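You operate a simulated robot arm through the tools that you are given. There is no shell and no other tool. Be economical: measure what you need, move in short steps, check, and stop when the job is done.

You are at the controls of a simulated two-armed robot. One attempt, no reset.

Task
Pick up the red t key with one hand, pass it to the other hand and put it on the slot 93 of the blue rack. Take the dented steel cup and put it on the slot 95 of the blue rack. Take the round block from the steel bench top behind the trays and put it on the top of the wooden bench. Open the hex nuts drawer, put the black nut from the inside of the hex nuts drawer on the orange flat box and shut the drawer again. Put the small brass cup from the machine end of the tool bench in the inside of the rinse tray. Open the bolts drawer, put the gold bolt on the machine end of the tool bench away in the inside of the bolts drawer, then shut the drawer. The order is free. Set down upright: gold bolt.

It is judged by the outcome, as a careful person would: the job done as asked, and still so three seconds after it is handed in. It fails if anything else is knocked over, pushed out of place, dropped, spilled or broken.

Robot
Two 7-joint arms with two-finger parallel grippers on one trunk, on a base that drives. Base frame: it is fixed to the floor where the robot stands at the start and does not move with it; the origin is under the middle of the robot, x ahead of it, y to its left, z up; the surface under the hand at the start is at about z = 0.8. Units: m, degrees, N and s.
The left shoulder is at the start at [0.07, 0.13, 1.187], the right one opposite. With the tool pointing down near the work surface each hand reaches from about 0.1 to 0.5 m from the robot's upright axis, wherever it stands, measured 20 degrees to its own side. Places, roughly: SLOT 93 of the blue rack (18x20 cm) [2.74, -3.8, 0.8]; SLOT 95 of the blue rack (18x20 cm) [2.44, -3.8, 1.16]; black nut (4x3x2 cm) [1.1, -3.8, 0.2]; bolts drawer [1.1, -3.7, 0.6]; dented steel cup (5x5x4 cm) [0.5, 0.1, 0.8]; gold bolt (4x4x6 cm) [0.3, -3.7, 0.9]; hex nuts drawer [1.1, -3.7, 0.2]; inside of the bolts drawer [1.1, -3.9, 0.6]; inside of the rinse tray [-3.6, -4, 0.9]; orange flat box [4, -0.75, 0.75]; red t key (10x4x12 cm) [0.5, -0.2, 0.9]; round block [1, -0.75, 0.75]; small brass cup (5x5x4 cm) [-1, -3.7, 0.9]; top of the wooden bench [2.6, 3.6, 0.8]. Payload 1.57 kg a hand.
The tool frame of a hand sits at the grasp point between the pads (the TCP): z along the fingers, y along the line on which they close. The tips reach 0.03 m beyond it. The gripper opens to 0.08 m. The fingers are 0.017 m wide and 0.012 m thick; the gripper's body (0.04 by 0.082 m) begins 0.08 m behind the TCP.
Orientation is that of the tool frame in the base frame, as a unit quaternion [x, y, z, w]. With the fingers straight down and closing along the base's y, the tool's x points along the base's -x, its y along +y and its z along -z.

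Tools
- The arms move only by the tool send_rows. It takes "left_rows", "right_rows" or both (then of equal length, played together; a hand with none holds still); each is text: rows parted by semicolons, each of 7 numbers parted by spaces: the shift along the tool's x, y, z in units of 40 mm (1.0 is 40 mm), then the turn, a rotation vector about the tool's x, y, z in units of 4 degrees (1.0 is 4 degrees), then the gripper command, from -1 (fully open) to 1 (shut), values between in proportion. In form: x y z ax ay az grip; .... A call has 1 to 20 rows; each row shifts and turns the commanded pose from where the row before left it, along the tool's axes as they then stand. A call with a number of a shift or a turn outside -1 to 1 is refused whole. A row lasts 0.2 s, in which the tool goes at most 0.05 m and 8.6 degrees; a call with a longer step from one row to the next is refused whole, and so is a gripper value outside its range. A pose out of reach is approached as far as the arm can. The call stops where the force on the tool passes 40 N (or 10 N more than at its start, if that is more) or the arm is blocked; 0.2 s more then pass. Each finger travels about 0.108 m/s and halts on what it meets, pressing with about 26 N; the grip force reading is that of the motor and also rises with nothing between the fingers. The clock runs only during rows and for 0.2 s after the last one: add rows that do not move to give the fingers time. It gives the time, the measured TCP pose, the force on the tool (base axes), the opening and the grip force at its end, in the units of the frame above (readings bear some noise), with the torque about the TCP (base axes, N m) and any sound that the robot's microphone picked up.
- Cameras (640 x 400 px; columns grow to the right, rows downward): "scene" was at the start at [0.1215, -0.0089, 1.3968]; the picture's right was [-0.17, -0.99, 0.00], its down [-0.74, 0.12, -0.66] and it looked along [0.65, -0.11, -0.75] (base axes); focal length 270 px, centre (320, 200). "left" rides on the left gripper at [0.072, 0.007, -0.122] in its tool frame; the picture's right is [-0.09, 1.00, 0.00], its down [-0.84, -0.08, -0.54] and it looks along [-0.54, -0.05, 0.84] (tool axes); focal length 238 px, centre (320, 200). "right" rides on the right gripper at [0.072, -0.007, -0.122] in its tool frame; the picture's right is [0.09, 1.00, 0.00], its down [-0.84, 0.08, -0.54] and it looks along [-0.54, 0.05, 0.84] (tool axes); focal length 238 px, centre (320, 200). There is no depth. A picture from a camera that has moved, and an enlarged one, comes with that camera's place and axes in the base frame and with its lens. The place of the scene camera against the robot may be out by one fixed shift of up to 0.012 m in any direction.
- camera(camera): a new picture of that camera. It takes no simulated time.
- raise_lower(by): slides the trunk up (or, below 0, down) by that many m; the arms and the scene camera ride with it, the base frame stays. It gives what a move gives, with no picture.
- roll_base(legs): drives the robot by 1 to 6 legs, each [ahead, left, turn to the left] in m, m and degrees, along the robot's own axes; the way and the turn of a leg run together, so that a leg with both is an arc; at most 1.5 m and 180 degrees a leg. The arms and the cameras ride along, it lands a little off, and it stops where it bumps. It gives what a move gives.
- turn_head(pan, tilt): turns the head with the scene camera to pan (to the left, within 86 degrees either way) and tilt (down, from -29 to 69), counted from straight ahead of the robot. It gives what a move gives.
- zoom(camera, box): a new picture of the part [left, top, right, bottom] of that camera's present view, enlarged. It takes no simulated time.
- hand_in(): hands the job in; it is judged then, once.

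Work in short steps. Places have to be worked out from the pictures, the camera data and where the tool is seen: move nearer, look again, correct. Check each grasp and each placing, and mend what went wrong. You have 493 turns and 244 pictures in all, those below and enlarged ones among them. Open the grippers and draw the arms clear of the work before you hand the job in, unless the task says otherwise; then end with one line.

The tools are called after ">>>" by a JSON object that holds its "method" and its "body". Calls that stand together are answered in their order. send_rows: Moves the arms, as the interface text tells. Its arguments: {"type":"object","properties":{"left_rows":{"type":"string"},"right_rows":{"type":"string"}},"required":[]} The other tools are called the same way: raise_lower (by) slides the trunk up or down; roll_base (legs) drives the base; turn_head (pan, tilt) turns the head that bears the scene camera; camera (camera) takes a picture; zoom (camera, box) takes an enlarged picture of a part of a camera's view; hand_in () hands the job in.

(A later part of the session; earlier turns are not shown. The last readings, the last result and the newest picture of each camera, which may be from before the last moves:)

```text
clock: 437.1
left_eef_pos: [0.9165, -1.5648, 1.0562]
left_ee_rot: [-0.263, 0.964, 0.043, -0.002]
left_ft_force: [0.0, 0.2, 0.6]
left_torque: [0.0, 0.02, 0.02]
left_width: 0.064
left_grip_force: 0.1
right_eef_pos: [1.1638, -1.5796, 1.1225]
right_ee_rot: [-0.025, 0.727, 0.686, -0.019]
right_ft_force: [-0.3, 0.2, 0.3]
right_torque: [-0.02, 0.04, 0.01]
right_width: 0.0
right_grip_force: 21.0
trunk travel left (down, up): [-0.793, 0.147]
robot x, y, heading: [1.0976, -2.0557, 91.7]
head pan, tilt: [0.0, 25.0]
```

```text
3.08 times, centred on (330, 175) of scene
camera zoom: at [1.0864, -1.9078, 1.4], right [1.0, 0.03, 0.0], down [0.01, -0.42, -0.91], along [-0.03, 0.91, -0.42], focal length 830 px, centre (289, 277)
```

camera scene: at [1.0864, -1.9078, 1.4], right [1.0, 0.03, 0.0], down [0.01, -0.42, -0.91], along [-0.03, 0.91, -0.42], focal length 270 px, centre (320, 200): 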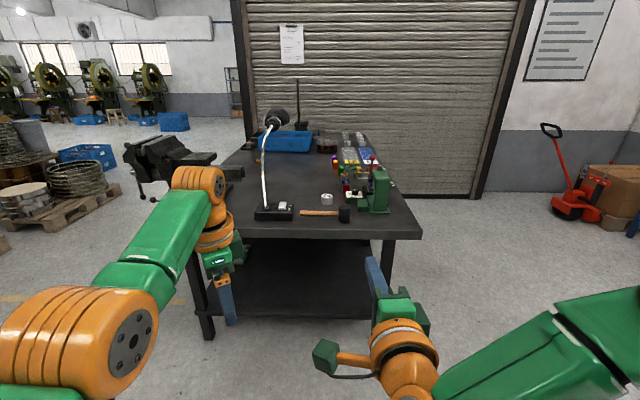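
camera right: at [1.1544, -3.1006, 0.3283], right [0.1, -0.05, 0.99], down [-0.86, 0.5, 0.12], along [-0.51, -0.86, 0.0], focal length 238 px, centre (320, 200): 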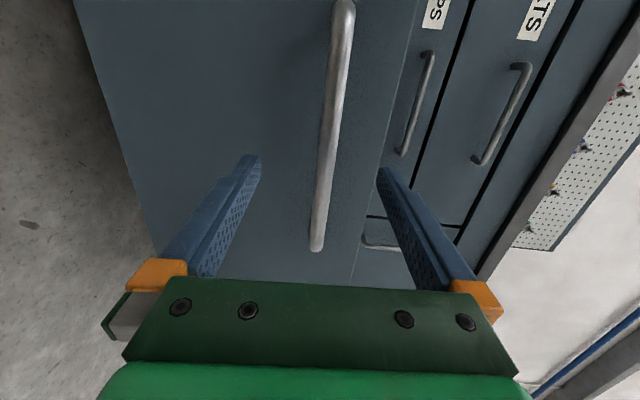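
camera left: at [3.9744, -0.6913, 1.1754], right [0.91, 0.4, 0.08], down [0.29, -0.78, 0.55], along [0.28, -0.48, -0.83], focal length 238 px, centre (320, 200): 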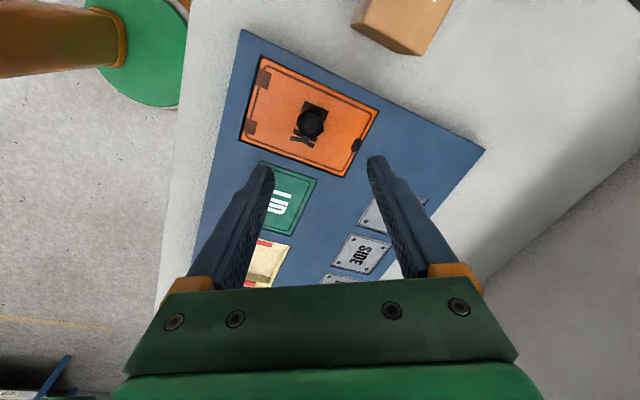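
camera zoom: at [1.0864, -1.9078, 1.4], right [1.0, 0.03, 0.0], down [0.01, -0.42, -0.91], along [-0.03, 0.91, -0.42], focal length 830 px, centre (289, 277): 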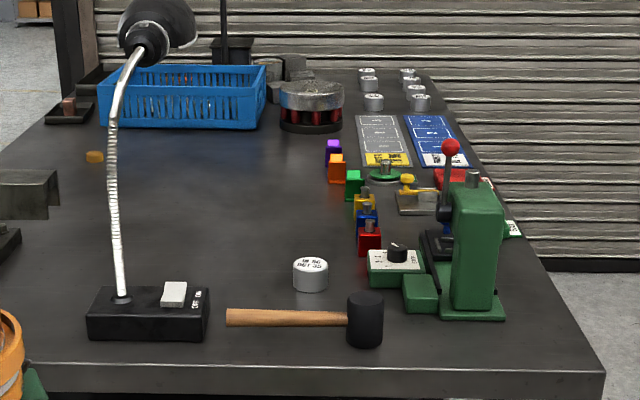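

The white round block is at about (1.08,-0.64), with the hammer and the lamp base nearby. I'll use the right hand: re-orient it (unroll, then tilt up) and tuck the left hand back, away from the lamp.

>>> {"method": "send_rows", "body": {"right_rows": "0 0 0 0 0 -1 -1;0 0 0 0 0 -1 -1;0 0 0 0 0 -1 -1;0 0 0 0 0 -1 -1;0 0 0 0 0 -1 -1;0 0 0 0 0 -1 -1;0 0 0 0 0 -1 -1;0 0 0 0 0 -1 -1;0 0 0 0 0 -1 -1;0 0 0 0 0 -1 -1;0 0 0 0 0 -1 -1;0 0 0 0 0 -1 -1;0 0 0 0 0 -1 -1;0 0 0 0 0 -1 -1;0 0 0 0 0 -1 -1;0 0 0 0 0 -1 -1;0 0 0 0 0 -1 -1;0 0 0 0 0 -1 -1;0 0 0 0 0 -1 -1;0 0 0 0 0 -1 -1", "left_rows": "0.444 -0.805 0 0 0 0 -0.6;0.444 -0.805 0 0 0 0 -0.6;0.444 -0.805 0 0 0 0 -0.6;0.444 -0.805 0 0 0 0 -0.6;0.444 -0.805 0 0 0 0 -0.6;0.444 -0.805 0 0 0 0 -0.6;0 0 0 0 0 0 -0.6;0 0 0 0 0 0 -0.6;0 0 0 0 0 0 -0.6;0 0 0 0 0 0 -0.6;0 0 0 0 0 0 -0.6;0 0 0 0 0 0 -0.6;0 0 0 0 0 0 -0.6;0 0 0 0 0 0 -0.6;0 0 0 0 0 0 -0.6;0 0 0 0 0 0 -0.6;0 0 0 0 0 0 -0.6;0 0 0 0 0 0 -0.6;0 0 0 0 0 0 -0.6;0 0 0 0 0 0 -0.6"}}

>>> {"method": "send_rows", "body": {"right_rows": "0 0 0 0 0 -1 -1;0 0 0 0 0 -1 -1;0 0 0 0 0 -0.5 -1;0 0 0 0 1 0 -1;0 0 0 0 1 0 -1;0 0 0 0 1 0 -1;0 0 0 0 1 0 -1;0 0 0 0 1 0 -1;0 0 0 0 1 0 -1;0 0 0 0 1 0 -1;0 0 0 0 1 0 -1;0 0 0 0 1 0 -1;0 0 0 0 1 0 -1;0 0 0 0 1 0 -1;0 0 0 0 1 0 -1;0 0 0 0 0 0 -1"}}

>>> {"method": "camera", "body": {"camera": "scene"}}

```text
clock: 441.3
left_eef_pos: [0.9247, -1.5766, 1.0852]
left_ee_rot: [-0.262, 0.964, 0.041, -0.002]
left_ft_force: [0.0, -0.2, 0.4]
left_torque: [0.02, 0.0, 0.0]
left_width: 0.0639
left_grip_force: 0.1
left hand out of reach, approached as far as the arm can: row 1, 2, 3, 4, 5, 6
right_eef_pos: [1.1648, -1.5787, 1.1224]
right_ee_rot: [-0.486, 0.54, 0.537, 0.428]
right_ft_force: [-0.6, 0.4, -0.4]
right_torque: [-0.01, 0.01, -0.02]
right_width: 0.0802
right_grip_force: 0.0
trunk travel left (down, up): [-0.793, 0.147]
robot x, y, heading: [1.1009, -2.0523, 91.8]
head pan, tilt: [0.0, 25.0]
```

```text
clock: 444.7
left_eef_pos: [0.9251, -1.5761, 1.0857]
left_ee_rot: [-0.262, 0.964, 0.042, -0.002]
left_ft_force: [0.4, 0.0, -0.1]
left_torque: [-0.05, 0.03, -0.02]
left_width: 0.0638
left_grip_force: 0.1
right_eef_pos: [1.1646, -1.579, 1.1215]
right_ee_rot: [0.688, -0.645, -0.239, -0.23]
right_ft_force: [-1.0, -0.1, -0.5]
right_torque: [-0.01, -0.02, -0.02]
right_width: 0.08
right_grip_force: 0.2
trunk travel left (down, up): [-0.793, 0.147]
robot x, y, heading: [1.0966, -2.0557, 91.8]
head pan, tilt: [0.0, 25.0]
```

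```text
91 pictures are left
camera scene: at [1.0865, -1.9079, 1.4001], right [1.0, 0.03, 0.0], down [0.01, -0.42, -0.91], along [-0.03, 0.91, -0.42], focal length 270 px, centre (320, 200)
```

scene: 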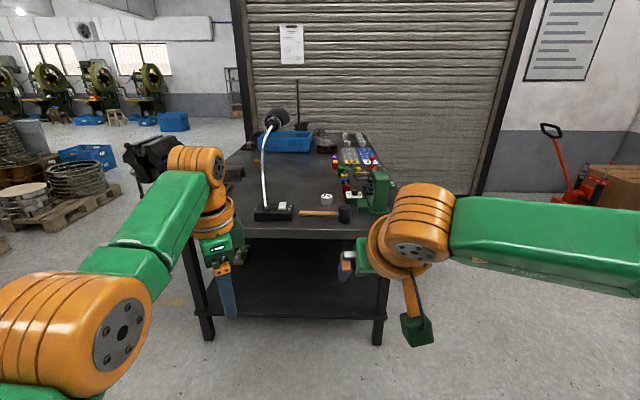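

The left hand can't retract with that wrist yaw. I'll unwind its yaw first, then pull it back.

>>> {"method": "send_rows", "body": {"left_rows": "0 0 0 0 0 -1 -0.6;0 0 0 0 0 -1 -0.6;0 0 0 0 0 -1 -0.6;0 0 0 0 0 -1 -0.6;0 0 0 0 0 -1 -0.6;0 0 0 0 0 -1 -0.6;0 0 0 0 0 -1 -0.6;0 0 0 0 0 -1 -0.6;0 0 0 0 0 -1 -0.6;0 0 0 0 0 -1 -0.6;0 0 0 0 0 -1 -0.6;0 0 0 0 0 -1 -0.6;0 0 0 0 0 -1 -0.6;0 0 0 0 0 -1 -0.6;0 0 0 0 0 -1 -0.6"}}

>>> {"method": "send_rows", "body": {"left_rows": "0.9 0 0 0 0 0 -0.6;0.9 0 0 0 0 0 -0.6;0.9 0 0 0 0 0 -0.6;0.9 0 0 0 0 0 -0.6;0.9 0 0 0 0 0 -0.6;0.9 0 0 0 0 0 -0.6;0 0 0 0 0 0 -0.6"}}

```text
clock: 447.9
left_eef_pos: [0.924, -1.5764, 1.0864]
left_ee_rot: [0.71, -0.703, -0.037, -0.019]
left_ft_force: [0.3, 0.2, 0.6]
left_torque: [0.01, -0.04, 0.02]
left_width: 0.0642
left_grip_force: 0.0
right_eef_pos: [1.165, -1.5802, 1.1215]
right_ee_rot: [0.687, -0.646, -0.24, -0.231]
right_ft_force: [-0.5, 0.0, 0.0]
right_torque: [0.0, 0.01, -0.01]
right_width: 0.08
right_grip_force: 0.1
trunk travel left (down, up): [-0.793, 0.147]
robot x, y, heading: [1.0945, -2.0534, 91.7]
head pan, tilt: [0.0, 25.0]
```

```text
clock: 449.5
left_eef_pos: [0.9357, -1.6006, 1.1409]
left_ee_rot: [0.709, -0.704, -0.038, -0.02]
left_ft_force: [0.0, 0.2, 0.3]
left_torque: [-0.01, -0.01, 0.0]
left_width: 0.064
left_grip_force: 0.0
left hand out of reach, approached as far as the arm can: row 1, 2, 3, 4, 5, 6
right_eef_pos: [1.1651, -1.5798, 1.1219]
right_ee_rot: [0.687, -0.646, -0.239, -0.231]
right_ft_force: [0.4, -0.4, 0.5]
right_torque: [-0.01, 0.0, -0.01]
right_width: 0.0801
right_grip_force: 0.0
trunk travel left (down, up): [-0.793, 0.147]
robot x, y, heading: [1.0987, -2.0541, 91.7]
head pan, tilt: [0.0, 25.0]
```

Too high to fold. I'll lower the left hand 25 cm first, then pull it back.

>>> {"method": "send_rows", "body": {"left_rows": "0 0 0.9 0 0 0 -0.6;0 0 0.9 0 0 0 -0.6;0 0 0.9 0 0 0 -0.6;0 0 0.9 0 0 0 -0.6;0 0 0.9 0 0 0 -0.6;0 0 0.9 0 0 0 -0.6;0 0 0.9 0 0 0 -0.6;0.9 0 0 0 0 0 -0.6;0.9 0 0 0 0 0 -0.6;0.9 0 0 0 0 0 -0.6;0.9 0 0 0 0 0 -0.6;0.9 0 0 0 0 0 -0.6;0.9 0 0 0 0 0 -0.6;0.9 0 0 0 0 0 -0.6;0 0 0 0 0 0 -0.6"}}

>>> {"method": "turn_head", "body": {"pan": 10, "tilt": 35}}

>>> {"method": "camera", "body": {"camera": "scene"}}

```text
clock: 452.1
left_eef_pos: [0.8993, -1.6395, 0.9268]
left_ee_rot: [0.713, -0.681, -0.143, -0.085]
left_ft_force: [-0.6, 0.2, 0.0]
left_torque: [0.02, 0.04, 0.0]
left_width: 0.064
left_grip_force: 0.0
left hand out of reach, approached as far as the arm can: row 1, 2, 3, 4, 7, 10, 11, 12, 13
right_eef_pos: [1.1655, -1.5803, 1.1215]
right_ee_rot: [0.688, -0.645, -0.24, -0.23]
right_ft_force: [0.5, 0.2, 0.0]
right_torque: [-0.01, 0.04, -0.06]
right_width: 0.0801
right_grip_force: 0.0
trunk travel left (down, up): [-0.793, 0.147]
robot x, y, heading: [1.0947, -2.0578, 92.0]
head pan, tilt: [0.0, 25.0]
stopped in row 13 (left hand): the arm was blocked; the commanded pose is now the measured one
```

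```text
clock: 452.8
left_eef_pos: [0.9001, -1.6386, 0.9254]
left_ee_rot: [0.713, -0.681, -0.142, -0.083]
left_ft_force: [0.9, 0.0, 0.1]
left_torque: [0.03, -0.01, -0.02]
left_width: 0.0638
left_grip_force: 0.1
right_eef_pos: [1.1651, -1.5798, 1.1216]
right_ee_rot: [0.688, -0.645, -0.24, -0.23]
right_ft_force: [0.6, 0.5, 0.2]
right_torque: [0.03, 0.02, 0.02]
right_width: 0.0802
right_grip_force: 0.0
trunk travel left (down, up): [-0.793, 0.147]
robot x, y, heading: [1.0963, -2.0558, 92.1]
head pan, tilt: [10.0, 35.0]
```

```text
90 pictures are left
camera scene: at [1.0713, -1.9136, 1.3844], right [0.98, 0.2, 0.0], down [0.12, -0.56, -0.82], along [-0.17, 0.8, -0.57], focal length 270 px, centre (320, 200)
```

scene: 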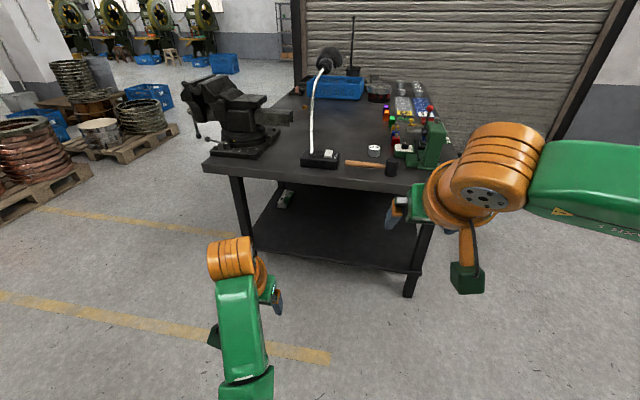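

The left arm can take the block with a forward-tilted hand: with the robot at x≈1.25 its elbow clears the lamp. I'll set the left hand to ~43° tilt, raise it, and raise the right hand too.

>>> {"method": "send_rows", "body": {"left_rows": "-0.3 0 -0.9 0 -1 0 -1;-0.3 0 -0.9 0 -1 0 -1;-0.4 0 -0.85 0 -1 0 -1;-0.5 0 -0.8 0 -1 0 -1;-0.4 0 0.2 0 -1 0 -1;0 0 0 0 -1 0 -1;0 0 0 0 0 0 -1", "right_rows": "-0.695 0 -0.72 0 0 0 -1;-0.695 0 -0.72 0 0 0 -1;0 0 0 0 0 0 -1;0 0 0 0 0 0 -1;0 0 0 0 0 0 -1;0 0 0 0 0 0 -1;0 0 0 0 0 0 -1"}}

>>> {"method": "roll_base", "body": {"legs": [[0, -0.17, -2], [0.6, 0, 0]]}}

>>> {"method": "camera", "body": {"camera": "scene"}}

>>> {"method": "camera", "body": {"camera": "left"}}

```text
clock: 454.4
left_eef_pos: [0.9033, -1.5765, 1.0384]
left_ee_rot: [0.668, -0.65, -0.282, -0.227]
left_ft_force: [0.1, 0.4, -0.2]
left_torque: [-0.03, 0.02, -0.01]
left_width: 0.0797
left_grip_force: 0.0
left hand out of reach, approached as far as the arm can: row 1, 2, 3, 4
right_eef_pos: [1.1636, -1.5728, 1.2015]
right_ee_rot: [0.688, -0.646, -0.239, -0.23]
right_ft_force: [-0.1, -0.8, 0.0]
right_torque: [-0.01, 0.02, 0.02]
right_width: 0.0802
right_grip_force: 0.0
trunk travel left (down, up): [-0.793, 0.147]
robot x, y, heading: [1.0982, -2.0541, 91.9]
head pan, tilt: [10.0, 35.0]
```

```text
clock: 458.9
left_eef_pos: [1.1001, -0.969, 1.0393]
left_ee_rot: [-0.652, 0.665, 0.278, 0.235]
left_ft_force: [1.1, -0.1, 0.2]
left_torque: [-0.01, 0.01, -0.02]
left_width: 0.0799
left_grip_force: 0.1
right_eef_pos: [1.3605, -0.9771, 1.2023]
right_ee_rot: [0.674, -0.66, -0.235, -0.235]
right_ft_force: [1.1, -0.5, -0.8]
right_torque: [0.05, -0.02, 0.01]
right_width: 0.0799
right_grip_force: 0.1
trunk travel left (down, up): [-0.793, 0.147]
robot x, y, heading: [1.2695, -1.4576, 89.2]
head pan, tilt: [10.0, 35.0]
```

```text
89 pictures are left
camera scene: at [1.2528, -1.3146, 1.3845], right [0.99, 0.16, 0.0], down [0.09, -0.57, -0.82], along [-0.13, 0.81, -0.57], focal length 270 px, centre (320, 200)
```

scene: 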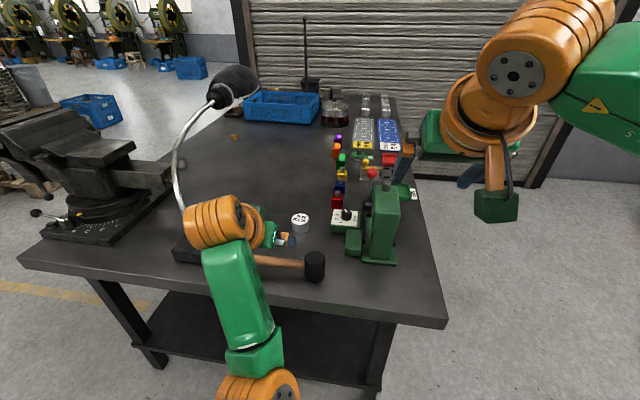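

```text
88 pictures are left
camera left: at [1.0963, -1.1044, 1.0802], right [-0.99, 0.06, 0.12], down [0.14, 0.25, 0.96], along [0.03, 0.97, -0.26], focal length 238 px, centre (320, 200)
```

left: 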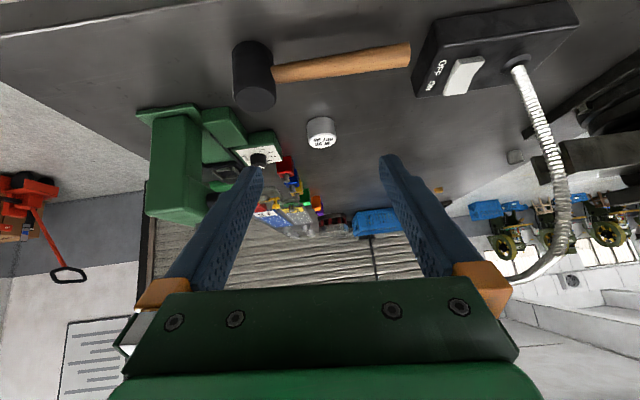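

The block is at about (1.085,-0.66). I'll advance 20 cm and look again from the left hand.

>>> {"method": "roll_base", "body": {"legs": [[0.2, 0.012, 0.8]]}}

>>> {"method": "send_rows", "body": {"left_rows": "0.66 0 0.74 0 0 0 -1;0.66 0 0.74 0 0 0 -1;0 0 0 0 0 0 -1"}}

>>> {"method": "camera", "body": {"camera": "left"}}

>>> {"method": "camera", "body": {"camera": "scene"}}

```text
clock: 460.4
left_eef_pos: [1.0827, -0.7721, 1.0388]
left_ee_rot: [-0.657, 0.661, 0.278, 0.232]
left_ft_force: [0.3, -0.1, 0.5]
left_torque: [0.04, 0.0, 0.0]
left_width: 0.0801
left_grip_force: 0.0
right_eef_pos: [1.3435, -0.7775, 1.2017]
right_ee_rot: [0.678, -0.655, -0.237, -0.234]
right_ft_force: [0.3, -1.0, -1.1]
right_torque: [0.02, 0.0, 0.0]
right_width: 0.0799
right_grip_force: 0.1
trunk travel left (down, up): [-0.793, 0.147]
robot x, y, heading: [1.2596, -1.2538, 89.9]
head pan, tilt: [10.0, 35.0]
```

```text
clock: 461.2
left_eef_pos: [1.0688, -0.7655, 0.965]
left_ee_rot: [0.658, -0.657, -0.289, -0.23]
left_ft_force: [0.2, 0.0, 0.7]
left_torque: [-0.02, 0.02, 0.03]
left_width: 0.0799
left_grip_force: 0.0
right_eef_pos: [1.3443, -0.7754, 1.202]
right_ee_rot: [0.678, -0.655, -0.236, -0.233]
right_ft_force: [0.4, -0.2, -0.4]
right_torque: [-0.01, 0.02, -0.01]
right_width: 0.0802
right_grip_force: 0.1
trunk travel left (down, up): [-0.793, 0.147]
robot x, y, heading: [1.2609, -1.2586, 90.1]
head pan, tilt: [10.0, 35.0]
```

```text
87 pictures are left
camera left: at [1.07, -0.902, 1.0041], right [-0.99, 0.04, 0.14], down [0.14, 0.24, 0.96], along [0.0, 0.97, -0.25], focal length 238 px, centre (320, 200)
```

left: 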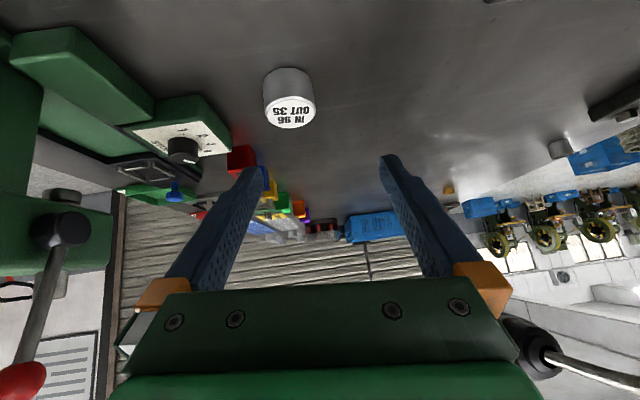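

```text
86 pictures are left
camera scene: at [1.2409, -1.1128, 1.3843], right [0.98, 0.17, 0.0], down [0.1, -0.57, -0.82], along [-0.14, 0.81, -0.57], focal length 270 px, centre (320, 200)
```

scene: 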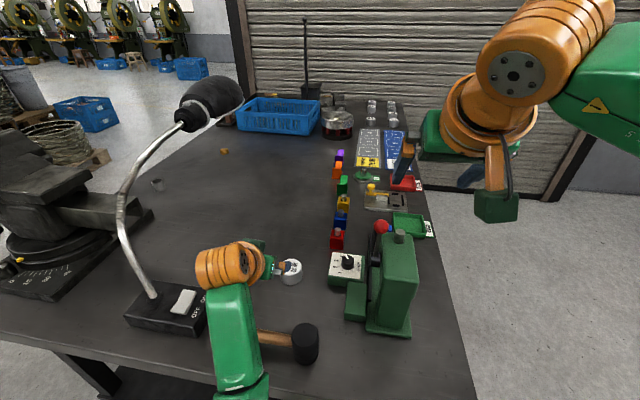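

The tag block (IN 96/OUT 35, Ø≈56 mm, h≈44 mm) is at (1.088,-0.675). I'll nudge forward, centre over it, and descend partway.

>>> {"method": "roll_base", "body": {"legs": [[0.06, 0, 0]]}}

>>> {"method": "send_rows", "body": {"left_rows": "0 -0.7 0 0 0 0 -1;0.5 0 0.72 0 0 0 -1;0.5 0 0.72 0 0 0 -1;0 0 0 0 0 0 -1"}}

>>> {"method": "camera", "body": {"camera": "left"}}

```text
clock: 462.2
left_eef_pos: [1.0685, -0.7125, 0.9646]
left_ee_rot: [-0.657, 0.658, 0.289, 0.228]
left_ft_force: [-0.7, -0.1, 0.4]
left_torque: [0.0, -0.04, 0.02]
left_width: 0.0799
left_grip_force: 0.0
right_eef_pos: [1.3438, -0.7217, 1.2042]
right_ee_rot: [0.678, -0.655, -0.237, -0.235]
right_ft_force: [-0.6, -0.8, -0.8]
right_torque: [0.03, 0.0, 0.02]
right_width: 0.0799
right_grip_force: 0.1
trunk travel left (down, up): [-0.793, 0.147]
robot x, y, heading: [1.2602, -1.193, 90.1]
head pan, tilt: [10.0, 35.0]
```

```text
clock: 463.2
left_eef_pos: [1.0801, -0.6912, 0.9002]
left_ee_rot: [0.656, -0.654, -0.303, -0.226]
left_ft_force: [-0.9, -1.5, -0.2]
left_torque: [0.0, 0.0, 0.03]
left_width: 0.08
left_grip_force: 0.0
right_eef_pos: [1.3439, -0.7159, 1.2009]
right_ee_rot: [0.678, -0.655, -0.237, -0.234]
right_ft_force: [0.2, 0.1, -0.4]
right_torque: [-0.03, -0.03, 0.0]
right_width: 0.0799
right_grip_force: 0.1
trunk travel left (down, up): [-0.793, 0.147]
robot x, y, heading: [1.2635, -1.1971, 90.1]
head pan, tilt: [10.0, 35.0]
```

```text
85 pictures are left
camera left: at [1.0828, -0.8285, 0.9377], right [-0.99, 0.02, 0.16], down [0.16, 0.23, 0.96], along [-0.02, 0.97, -0.23], focal length 238 px, centre (320, 200)
```

left: 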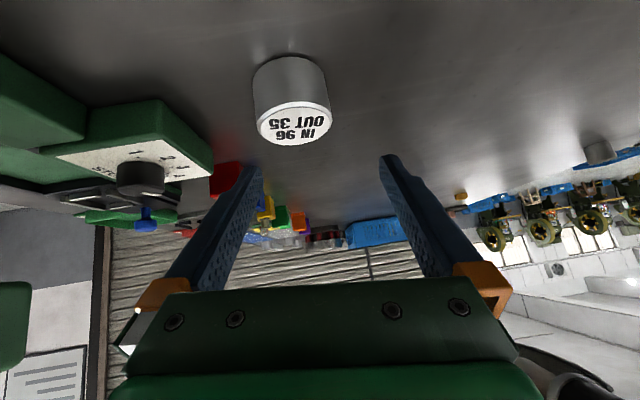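

I'll level the closing axis (−8° roll) before the final descent.

>>> {"method": "send_rows", "body": {"left_rows": "0 0 0 0 0 -1 -1;0 0 0 0 0 -1 -1;0 0 0 0 0 0 -1"}}

>>> {"method": "camera", "body": {"camera": "left"}}

```text
clock: 464.0
left_eef_pos: [1.0668, -0.696, 0.894]
left_ee_rot: [0.7, -0.608, -0.295, -0.23]
left_ft_force: [-1.0, -0.2, -0.2]
left_torque: [0.0, -0.02, 0.02]
left_width: 0.0802
left_grip_force: 0.1
right_eef_pos: [1.3431, -0.7149, 1.2022]
right_ee_rot: [0.678, -0.655, -0.237, -0.234]
right_ft_force: [0.9, 0.2, -0.2]
right_torque: [0.03, 0.0, 0.02]
right_width: 0.0799
right_grip_force: 0.0
trunk travel left (down, up): [-0.793, 0.147]
robot x, y, heading: [1.2591, -1.1938, 90.2]
head pan, tilt: [10.0, 35.0]
```

```text
84 pictures are left
camera left: at [1.0822, -0.8314, 0.9319], right [-0.99, -0.09, 0.1], down [0.08, 0.24, 0.97], along [-0.11, 0.97, -0.23], focal length 238 px, centre (320, 200)
```

left: 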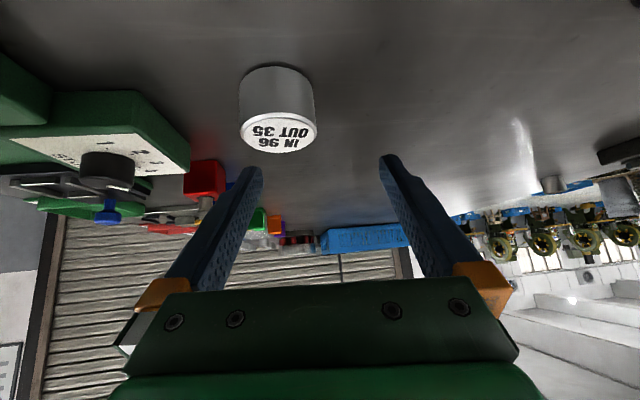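

>>> {"method": "send_rows", "body": {"left_rows": "0 -0.64 0 0 0 0 -1;0.4 0 0.45 0 0 0 -1;0 0 0 0 0 0 -1"}}

>>> {"method": "camera", "body": {"camera": "left"}}

```text
clock: 465.0
left_eef_pos: [1.0753, -0.6815, 0.8848]
left_ee_rot: [0.696, -0.6, -0.32, -0.231]
left_ft_force: [-0.4, -0.8, 0.3]
left_torque: [0.0, 0.0, 0.02]
left_width: 0.08
left_grip_force: 0.1
right_eef_pos: [1.3429, -0.715, 1.201]
right_ee_rot: [0.677, -0.656, -0.236, -0.234]
right_ft_force: [0.0, -0.5, -0.3]
right_torque: [0.01, 0.01, 0.01]
right_width: 0.08
right_grip_force: 0.0
trunk travel left (down, up): [-0.793, 0.147]
robot x, y, heading: [1.2644, -1.196, 90.1]
head pan, tilt: [10.0, 35.0]
stopped in row 3 (left hand): the arm was blocked; the commanded pose is now the measured one
```

```text
83 pictures are left
camera left: at [1.0942, -0.8179, 0.9183], right [-0.99, -0.11, 0.13], down [0.1, 0.21, 0.97], along [-0.13, 0.97, -0.19], focal length 238 px, centre (320, 200)
```

left: 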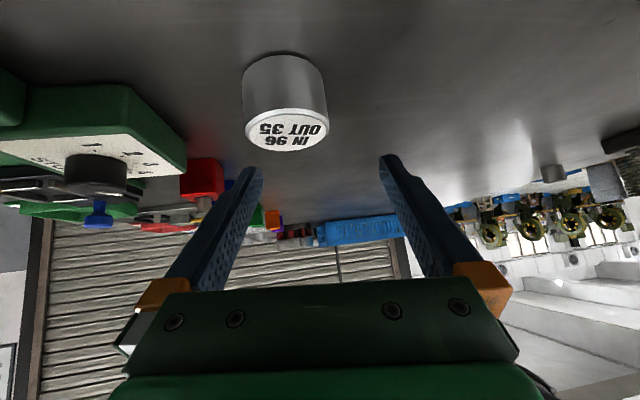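

The arm reports a block; let me see what it touches.

>>> {"method": "turn_head", "body": {"pan": 15, "tilt": 60}}

>>> {"method": "camera", "body": {"camera": "scene"}}

```text
clock: 465.9
left_eef_pos: [1.0742, -0.681, 0.8857]
left_ee_rot: [0.696, -0.601, -0.318, -0.231]
left_ft_force: [0.1, -0.2, -0.1]
left_torque: [-0.02, 0.0, -0.01]
left_width: 0.08
left_grip_force: 0.1
right_eef_pos: [1.3434, -0.7144, 1.2024]
right_ee_rot: [0.678, -0.656, -0.236, -0.234]
right_ft_force: [0.5, -0.1, -0.7]
right_torque: [0.01, 0.03, -0.02]
right_width: 0.0801
right_grip_force: 0.0
trunk travel left (down, up): [-0.793, 0.147]
robot x, y, heading: [1.2613, -1.1952, 90.2]
head pan, tilt: [15.0, 60.0]
```

```text
82 pictures are left
camera scene: at [1.2386, -1.0759, 1.3501], right [0.97, 0.26, 0.0], down [0.22, -0.84, -0.5], along [-0.13, 0.48, -0.87], focal length 270 px, centre (320, 200)
```

scene: 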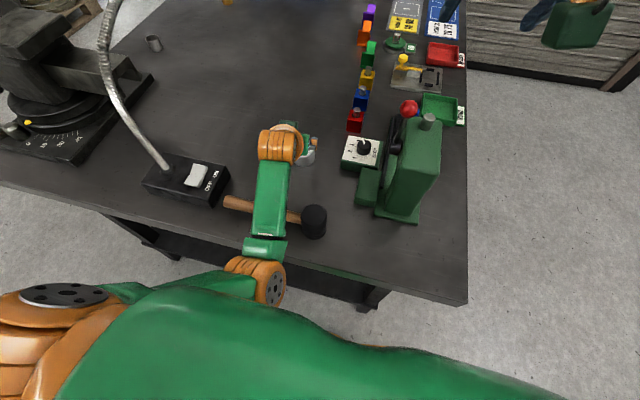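

The elbow is folded low in front of the bench but touches nothing. I'll use small base moves for alignment and the trunk for the descent.

>>> {"method": "roll_base", "body": {"legs": [[-0.011, -0.017, 0]]}}

>>> {"method": "camera", "body": {"camera": "left"}}

```text
clock: 466.7
left_eef_pos: [1.0902, -0.6909, 0.8841]
left_ee_rot: [0.696, -0.601, -0.317, -0.231]
left_ft_force: [-0.6, 0.9, 1.1]
left_torque: [-0.04, -0.04, 0.03]
left_width: 0.0799
left_grip_force: 0.2
right_eef_pos: [1.3576, -0.7244, 1.2006]
right_ee_rot: [0.679, -0.655, -0.235, -0.234]
right_ft_force: [-0.7, 0.0, 0.7]
right_torque: [-0.02, -0.07, -0.01]
right_width: 0.0801
right_grip_force: 0.0
trunk travel left (down, up): [-0.793, 0.147]
robot x, y, heading: [1.2792, -1.2085, 90.0]
head pan, tilt: [15.0, 60.0]
```

```text
81 pictures are left
camera left: at [1.1086, -0.8278, 0.9161], right [-0.99, -0.11, 0.12], down [0.1, 0.21, 0.97], along [-0.13, 0.97, -0.2], focal length 238 px, centre (320, 200)
```

left: 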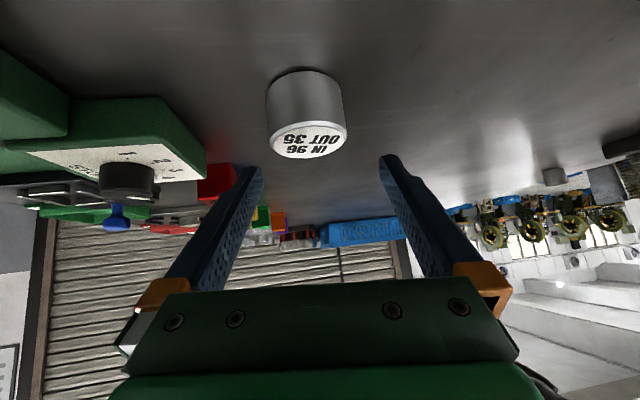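

>>> {"method": "raise_lower", "body": {"by": -0.025}}

>>> {"method": "camera", "body": {"camera": "left"}}

```text
clock: 467.4
left_eef_pos: [1.0906, -0.6916, 0.86]
left_ee_rot: [0.696, -0.6, -0.319, -0.23]
left_ft_force: [-0.5, 0.1, -0.7]
left_torque: [-0.01, -0.01, 0.0]
left_width: 0.08
left_grip_force: 0.0
right_eef_pos: [1.3605, -0.7259, 1.1773]
right_ee_rot: [0.678, -0.656, -0.236, -0.233]
right_ft_force: [0.3, -0.3, -0.3]
right_torque: [0.0, 0.0, -0.01]
right_width: 0.08
right_grip_force: 0.1
trunk travel left (down, up): [-0.768, 0.172]
robot x, y, heading: [1.2768, -1.2058, 90.1]
head pan, tilt: [15.0, 60.0]
```

```text
80 pictures are left
camera left: at [1.1103, -0.8292, 0.8926], right [-0.99, -0.11, 0.13], down [0.1, 0.21, 0.97], along [-0.13, 0.97, -0.19], focal length 238 px, centre (320, 200)
```

left: 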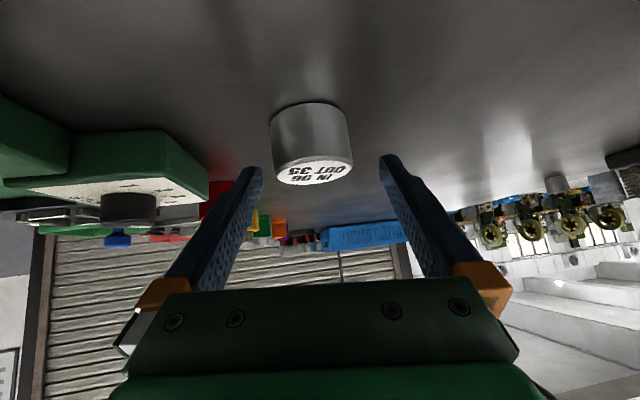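

>>> {"method": "roll_base", "body": {"legs": [[0, -0.006, 0]]}}

>>> {"method": "raise_lower", "body": {"by": -0.022}}

>>> {"method": "camera", "body": {"camera": "left"}}

```text
clock: 468.1
left_eef_pos: [1.0958, -0.6923, 0.8597]
left_ee_rot: [0.697, -0.601, -0.319, -0.229]
left_ft_force: [-0.6, -0.5, 0.0]
left_torque: [-0.02, 0.0, -0.02]
left_width: 0.0798
left_grip_force: 0.1
right_eef_pos: [1.3656, -0.7266, 1.177]
right_ee_rot: [0.679, -0.655, -0.236, -0.234]
right_ft_force: [-0.7, -0.6, -0.7]
right_torque: [0.02, -0.05, 0.0]
right_width: 0.0801
right_grip_force: 0.1
trunk travel left (down, up): [-0.768, 0.172]
robot x, y, heading: [1.2866, -1.2061, 89.8]
head pan, tilt: [15.0, 60.0]
```

```text
clock: 468.8
left_eef_pos: [1.0968, -0.6928, 0.8384]
left_ee_rot: [0.696, -0.601, -0.32, -0.229]
left_ft_force: [0.6, 0.0, 0.3]
left_torque: [-0.06, 0.01, 0.0]
left_width: 0.0798
left_grip_force: 0.1
right_eef_pos: [1.3664, -0.7263, 1.1549]
right_ee_rot: [0.678, -0.656, -0.236, -0.234]
right_ft_force: [0.5, 0.9, -0.2]
right_torque: [-0.02, 0.0, 0.02]
right_width: 0.08
right_grip_force: 0.1
trunk travel left (down, up): [-0.746, 0.194]
robot x, y, heading: [1.2869, -1.2041, 90.2]
head pan, tilt: [15.0, 60.0]
```

```text
79 pictures are left
camera left: at [1.116, -0.8293, 0.8706], right [-0.99, -0.11, 0.13], down [0.11, 0.21, 0.97], along [-0.13, 0.97, -0.19], focal length 238 px, centre (320, 200)
```

left: 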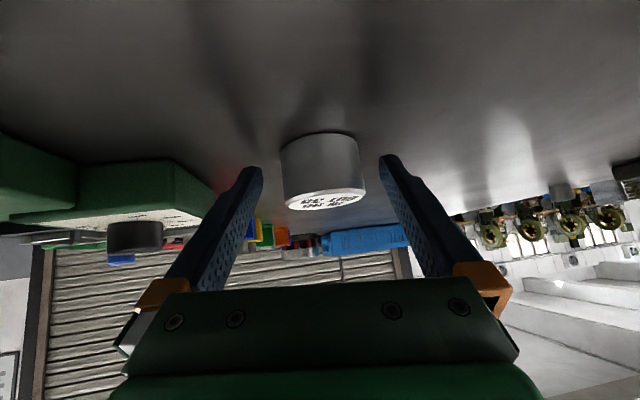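

Centred between the pads. I'll close and lift.

>>> {"method": "send_rows", "body": {"left_rows": "0 0 0 0 0 0 -0.5;0 0 0 0 0 0 0;0 0 0 0 0 0 0.5;0 0 0 0 0 0 1;0 0 0 0 0 0 1;0 0 0 0 0 0 1"}}

>>> {"method": "raise_lower", "body": {"by": 0.1}}

>>> {"method": "camera", "body": {"camera": "left"}}

```text
clock: 470.2
left_eef_pos: [1.0962, -0.6922, 0.8392]
left_ee_rot: [0.696, -0.6, -0.32, -0.23]
left_ft_force: [-1.3, 1.2, 2.1]
left_torque: [0.09, 0.03, -0.02]
left_width: 0.0563
left_grip_force: 25.7
right_eef_pos: [1.3662, -0.7259, 1.1542]
right_ee_rot: [0.678, -0.656, -0.237, -0.233]
right_ft_force: [1.4, 0.1, 0.5]
right_torque: [-0.01, 0.03, -0.03]
right_width: 0.0797
right_grip_force: 0.1
trunk travel left (down, up): [-0.746, 0.194]
robot x, y, heading: [1.2868, -1.2024, 90.0]
head pan, tilt: [15.0, 60.0]
```

```text
clock: 471.6
left_eef_pos: [1.0971, -0.6915, 0.9382]
left_ee_rot: [0.697, -0.6, -0.319, -0.229]
left_ft_force: [-0.1, -0.3, -2.2]
left_torque: [-0.06, -0.01, 0.0]
left_width: 0.0559
left_grip_force: 25.8
right_eef_pos: [1.3672, -0.7251, 1.2547]
right_ee_rot: [0.678, -0.655, -0.237, -0.234]
right_ft_force: [1.2, -0.1, 0.3]
right_torque: [0.01, 0.0, 0.01]
right_width: 0.0801
right_grip_force: 0.0
trunk travel left (down, up): [-0.846, 0.094]
robot x, y, heading: [1.2842, -1.2071, 90.1]
head pan, tilt: [15.0, 60.0]
```

```text
78 pictures are left
camera left: at [1.1161, -0.829, 0.9702], right [-0.99, -0.11, 0.13], down [0.11, 0.21, 0.97], along [-0.13, 0.97, -0.2], focal length 238 px, centre (320, 200)
```

left: 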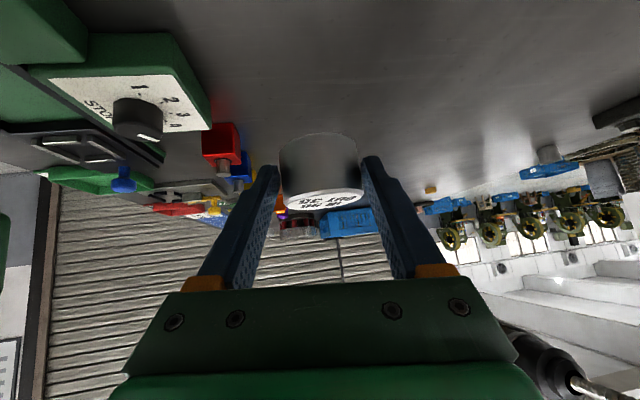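

The block is held (2.2 N). I'll back out, go left past the bench end, and check the way into the next hall.

>>> {"method": "roll_base", "body": {"legs": [[-0.7, 0, 0], [0, 1.4, 0], [0, 0.5, 0]]}}

>>> {"method": "turn_head", "body": {"pan": 0, "tilt": 12}}

>>> {"method": "camera", "body": {"camera": "scene"}}

```text
clock: 484.7
left_eef_pos: [-0.8104, -1.3601, 0.9379]
left_ee_rot: [0.687, -0.611, -0.316, -0.234]
left_ft_force: [0.3, -0.1, -2.3]
left_torque: [-0.04, -0.02, 0.01]
left_width: 0.0557
left_grip_force: 26.0
right_eef_pos: [-0.5427, -1.4026, 1.2546]
right_ee_rot: [0.669, -0.665, -0.234, -0.236]
right_ft_force: [0.4, 0.5, -0.4]
right_torque: [0.02, 0.01, 0.02]
right_width: 0.0796
right_grip_force: 0.1
trunk travel left (down, up): [-0.846, 0.094]
robot x, y, heading: [-0.64, -1.882, 88.2]
head pan, tilt: [15.0, 60.0]
```

```text
clock: 485.8
left_eef_pos: [-0.8126, -1.36, 0.9373]
left_ee_rot: [0.687, -0.611, -0.316, -0.235]
left_ft_force: [0.7, -1.2, -2.0]
left_torque: [-0.09, 0.01, -0.01]
left_width: 0.056
left_grip_force: 26.2
right_eef_pos: [-0.5439, -1.401, 1.2536]
right_ee_rot: [0.669, -0.665, -0.233, -0.237]
right_ft_force: [-0.6, -0.5, 0.7]
right_torque: [0.03, -0.03, -0.02]
right_width: 0.0803
right_grip_force: 0.0
trunk travel left (down, up): [-0.846, 0.094]
robot x, y, heading: [-0.6395, -1.8803, 88.3]
head pan, tilt: [0.0, 12.0]
```

```text
77 pictures are left
camera scene: at [-0.6409, -1.7306, 1.474], right [1.0, -0.03, 0.0], down [-0.01, -0.21, -0.98], along [0.03, 0.98, -0.21], focal length 270 px, centre (320, 200)
```

scene: 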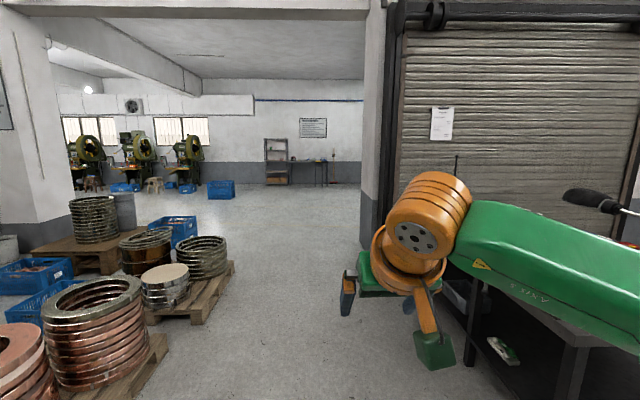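

The lane between pallets and wall is clear at x≈-0.65. I'll drive through.

>>> {"method": "roll_base", "body": {"legs": [[0, 0, 1.7], [1.5, 0, 0], [1.5, 0, 0], [1.2, 0, 0]]}}

>>> {"method": "turn_head", "body": {"pan": -65, "tilt": 15}}

>>> {"method": "camera", "body": {"camera": "scene"}}

```text
clock: 506.4
left_eef_pos: [-0.9347, 2.8429, 0.939]
left_ee_rot: [0.702, -0.593, -0.322, -0.226]
left_ft_force: [0.7, 0.0, -2.4]
left_torque: [-0.08, -0.05, -0.04]
left_width: 0.0557
left_grip_force: 26.2
right_eef_pos: [-0.6646, 2.8153, 1.2547]
right_ee_rot: [0.685, -0.648, -0.239, -0.231]
right_ft_force: [-0.3, 0.3, -0.1]
right_torque: [-0.02, -0.03, 0.03]
right_width: 0.0799
right_grip_force: 0.0
trunk travel left (down, up): [-0.846, 0.094]
robot x, y, heading: [-0.733, 2.332, 91.3]
head pan, tilt: [0.0, 12.0]
```

```text
clock: 507.8
left_eef_pos: [-0.9344, 2.8439, 0.9385]
left_ee_rot: [0.703, -0.593, -0.323, -0.225]
left_ft_force: [0.1, -0.3, -1.7]
left_torque: [-0.05, -0.02, -0.04]
left_width: 0.0555
left_grip_force: 26.0
right_eef_pos: [-0.6637, 2.8161, 1.2547]
right_ee_rot: [0.685, -0.648, -0.239, -0.231]
right_ft_force: [-0.6, 0.1, 0.0]
right_torque: [0.02, -0.03, -0.04]
right_width: 0.08
right_grip_force: 0.0
trunk travel left (down, up): [-0.846, 0.094]
robot x, y, heading: [-0.7346, 2.3354, 91.1]
head pan, tilt: [-65.0, 15.0]
```

```text
76 pictures are left
camera scene: at [-0.6589, 2.4309, 1.4693], right [0.44, -0.9, 0.0], down [-0.23, -0.12, -0.97], along [0.87, 0.43, -0.26], focal length 270 px, centre (320, 200)
```

scene: 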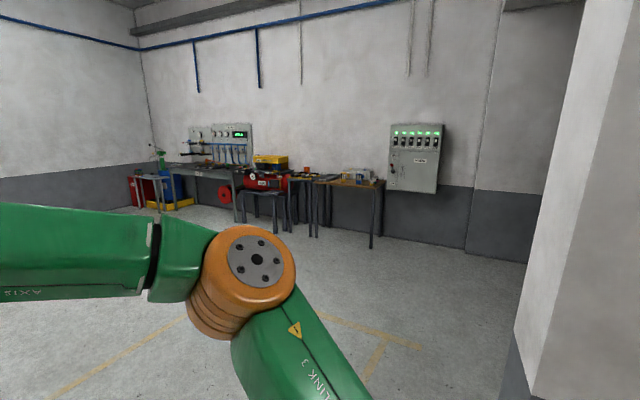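

The wooden-topped bench is at about (2.55,3.6). I'll turn to face it and approach.

>>> {"method": "roll_base", "body": {"legs": [[0.5, 0, 0], [0.55, 0, 0], [0, 0, -91], [1.2, 0, 0], [0.9, 0, 0]]}}

>>> {"method": "turn_head", "body": {"pan": 5, "tilt": 25}}

>>> {"method": "camera", "body": {"camera": "scene"}}

```text
clock: 527.4
left_eef_pos: [1.8965, 3.5022, 0.939]
left_ee_rot: [-0.056, 0.917, 0.059, 0.39]
left_ft_force: [-0.5, 0.2, -1.8]
left_torque: [0.01, 0.05, 0.02]
left_width: 0.0547
left_grip_force: 25.7
right_eef_pos: [1.8563, 3.2331, 1.2546]
right_ee_rot: [-0.004, 0.943, -0.002, 0.332]
right_ft_force: [-0.1, 0.3, 0.0]
right_torque: [-0.01, 0.01, -0.03]
right_width: 0.0802
right_grip_force: 0.1
trunk travel left (down, up): [-0.846, 0.094]
robot x, y, heading: [1.3785, 3.3307, -1.3]
head pan, tilt: [-65.0, 15.0]
```

```text
clock: 528.8
left_eef_pos: [1.8976, 3.502, 0.9382]
left_ee_rot: [-0.056, 0.918, 0.06, 0.388]
left_ft_force: [0.1, 0.2, -2.5]
left_torque: [-0.03, 0.1, 0.03]
left_width: 0.0548
left_grip_force: 26.1
right_eef_pos: [1.8568, 3.2334, 1.2547]
right_ee_rot: [-0.004, 0.943, -0.002, 0.332]
right_ft_force: [0.2, 0.1, 0.6]
right_torque: [0.0, 0.02, -0.02]
right_width: 0.08
right_grip_force: 0.0
trunk travel left (down, up): [-0.846, 0.094]
robot x, y, heading: [1.3777, 3.3277, -1.5]
head pan, tilt: [5.0, 25.0]
```

```text
75 pictures are left
camera scene: at [1.5162, 3.3362, 1.453], right [0.06, -1.0, 0.0], down [-0.42, -0.03, -0.91], along [0.9, 0.05, -0.42], focal length 270 px, centre (320, 200)
```

scene: 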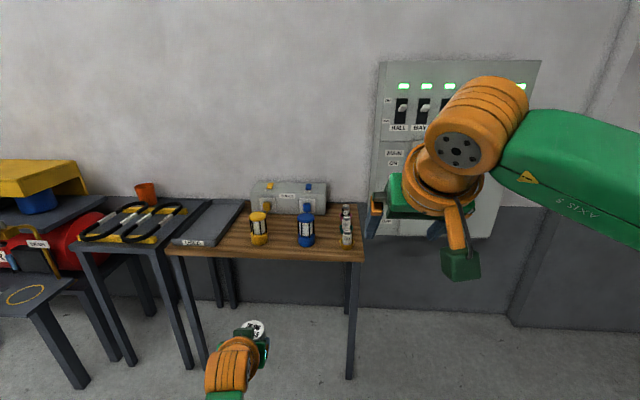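

The wooden bench spans about x 2.36–2.83, y 3.2–4.0; yellow and blue bottles stand near (2.45,3.645) and (2.45,3.45), with free wood between and behind them. I'll raise up and move closer for a better view.

>>> {"method": "raise_lower", "body": {"by": 0.09}}

>>> {"method": "roll_base", "body": {"legs": [[0.38, 0.03, 1.4]]}}

>>> {"method": "turn_head", "body": {"pan": 5, "tilt": 40}}

>>> {"method": "camera", "body": {"camera": "scene"}}

>>> {"method": "camera", "body": {"camera": "left"}}

```text
clock: 530.1
left_eef_pos: [1.8974, 3.5028, 1.0274]
left_ee_rot: [-0.055, 0.918, 0.059, 0.389]
left_ft_force: [-0.1, -0.4, -2.2]
left_torque: [0.0, 0.05, -0.03]
left_width: 0.0551
left_grip_force: 26.4
right_eef_pos: [1.8557, 3.2331, 1.3451]
right_ee_rot: [-0.003, 0.943, -0.003, 0.332]
right_ft_force: [-0.6, 0.6, -0.3]
right_torque: [0.0, -0.03, -0.01]
right_width: 0.0798
right_grip_force: 0.1
trunk travel left (down, up): [-0.936, 0.004]
robot x, y, heading: [1.3782, 3.3275, -1.4]
head pan, tilt: [5.0, 25.0]
```

```text
clock: 532.5
left_eef_pos: [2.276, 3.5391, 1.0296]
left_ee_rot: [-0.065, 0.917, 0.063, 0.389]
left_ft_force: [-0.4, 0.4, -2.4]
left_torque: [-0.02, 0.05, -0.02]
left_width: 0.0548
left_grip_force: 25.5
right_eef_pos: [2.2386, 3.2682, 1.3467]
right_ee_rot: [-0.014, 0.943, 0.001, 0.332]
right_ft_force: [-0.2, 0.5, -0.2]
right_torque: [0.0, 0.0, 0.0]
right_width: 0.0801
right_grip_force: 0.2
trunk travel left (down, up): [-0.936, 0.004]
robot x, y, heading: [1.7606, 3.3505, 0.1]
head pan, tilt: [5.0, 25.0]
```

```text
clock: 533.3
left_eef_pos: [2.2767, 3.5382, 1.0291]
left_ee_rot: [-0.065, 0.917, 0.064, 0.389]
left_ft_force: [0.0, 0.2, -2.3]
left_torque: [0.04, 0.06, 0.0]
left_width: 0.0548
left_grip_force: 25.8
right_eef_pos: [2.2418, 3.2674, 1.3449]
right_ee_rot: [-0.013, 0.943, 0.001, 0.332]
right_ft_force: [-0.9, -0.2, 0.0]
right_torque: [0.01, -0.01, 0.01]
right_width: 0.0799
right_grip_force: 0.1
trunk travel left (down, up): [-0.936, 0.004]
robot x, y, heading: [1.7619, 3.3515, -0.4]
head pan, tilt: [5.0, 40.0]
```

```text
74 pictures are left
camera scene: at [1.892, 3.3632, 1.5198], right [0.08, -1.0, 0.0], down [-0.64, -0.05, -0.77], along [0.76, 0.06, -0.64], focal length 270 px, centre (320, 200)
```

scene: 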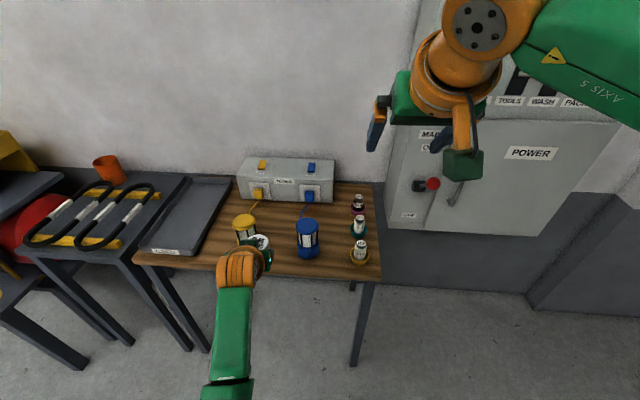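

```text
73 pictures are left
camera left: at [2.1401, 3.5191, 1.0605], right [-0.1, 0.99, 0.13], down [0.21, -0.11, 0.97], along [0.97, 0.13, -0.19], focal length 238 px, centre (320, 200)
```

left: 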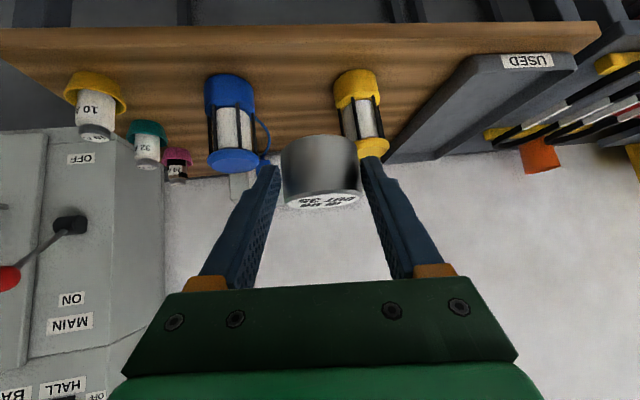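

>>> {"method": "zoom", "body": {"camera": "scene", "box": [200, 150, 400, 290]}}

```text
2.86 times, centred on (300, 220) of scene
camera zoom: at [1.892, 3.3632, 1.5198], right [0.08, -1.0, 0.0], down [-0.64, -0.05, -0.77], along [0.76, 0.06, -0.64], focal length 770 px, centre (377, 143)
```

zoom: 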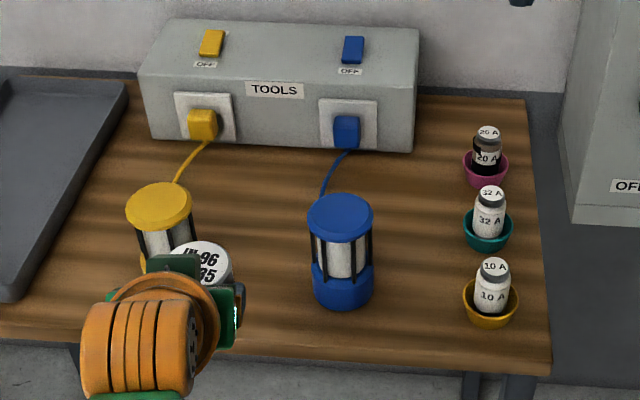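

The free patch is between the yellow and blue tools, about (2.53,3.562). I'll move the block above it.

>>> {"method": "roll_base", "body": {"legs": [[0.243, 0.017, 0.3]]}}

>>> {"method": "raise_lower", "body": {"by": -0.08}}

>>> {"method": "camera", "body": {"camera": "left"}}

>>> {"method": "camera", "body": {"camera": "scene"}}

```text
clock: 535.1
left_eef_pos: [2.519, 3.5591, 1.0298]
left_ee_rot: [-0.069, 0.916, 0.065, 0.39]
left_ft_force: [-0.5, 0.6, -3.0]
left_torque: [-0.03, 0.08, 0.03]
left_width: 0.0548
left_grip_force: 26.1
right_eef_pos: [2.4854, 3.2886, 1.3468]
right_ee_rot: [-0.018, 0.942, 0.003, 0.334]
right_ft_force: [-0.1, -0.4, -0.2]
right_torque: [0.01, 0.0, 0.04]
right_width: 0.0797
right_grip_force: 0.1
trunk travel left (down, up): [-0.936, 0.004]
robot x, y, heading: [2.0104, 3.3698, 0.3]
head pan, tilt: [5.0, 40.0]
```

```text
clock: 536.3
left_eef_pos: [2.522, 3.5587, 0.9488]
left_ee_rot: [-0.069, 0.917, 0.065, 0.388]
left_ft_force: [-0.3, -0.3, -1.1]
left_torque: [0.0, 0.06, 0.03]
left_width: 0.0549
left_grip_force: 26.3
right_eef_pos: [2.4899, 3.2895, 1.2641]
right_ee_rot: [-0.018, 0.943, 0.003, 0.332]
right_ft_force: [0.6, 0.7, -0.1]
right_torque: [0.04, 0.03, 0.01]
right_width: 0.0801
right_grip_force: 0.1
trunk travel left (down, up): [-0.856, 0.084]
robot x, y, heading: [2.0049, 3.371, 0.0]
head pan, tilt: [5.0, 40.0]
```

```text
71 pictures are left
camera left: at [2.3853, 3.539, 0.9807], right [-0.11, 0.98, 0.13], down [0.21, -0.11, 0.97], along [0.97, 0.14, -0.19], focal length 238 px, centre (320, 200)
```

left: 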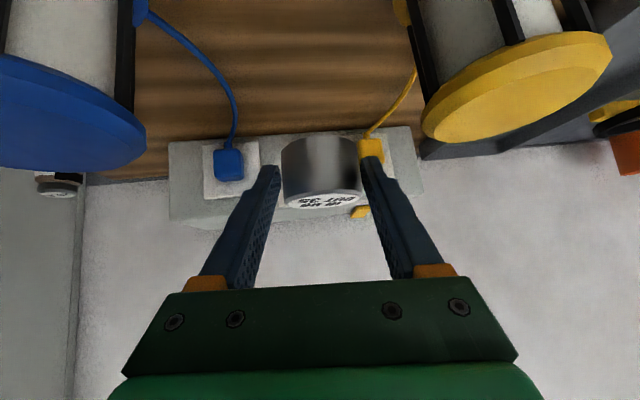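

```text
70 pictures are left
camera scene: at [2.1383, 3.381, 1.4397], right [0.09, -1.0, 0.0], down [-0.64, -0.06, -0.77], along [0.76, 0.07, -0.64], focal length 270 px, centre (320, 200)
```

scene: 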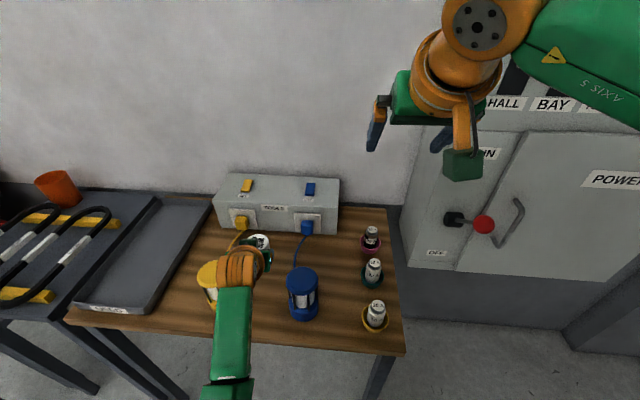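

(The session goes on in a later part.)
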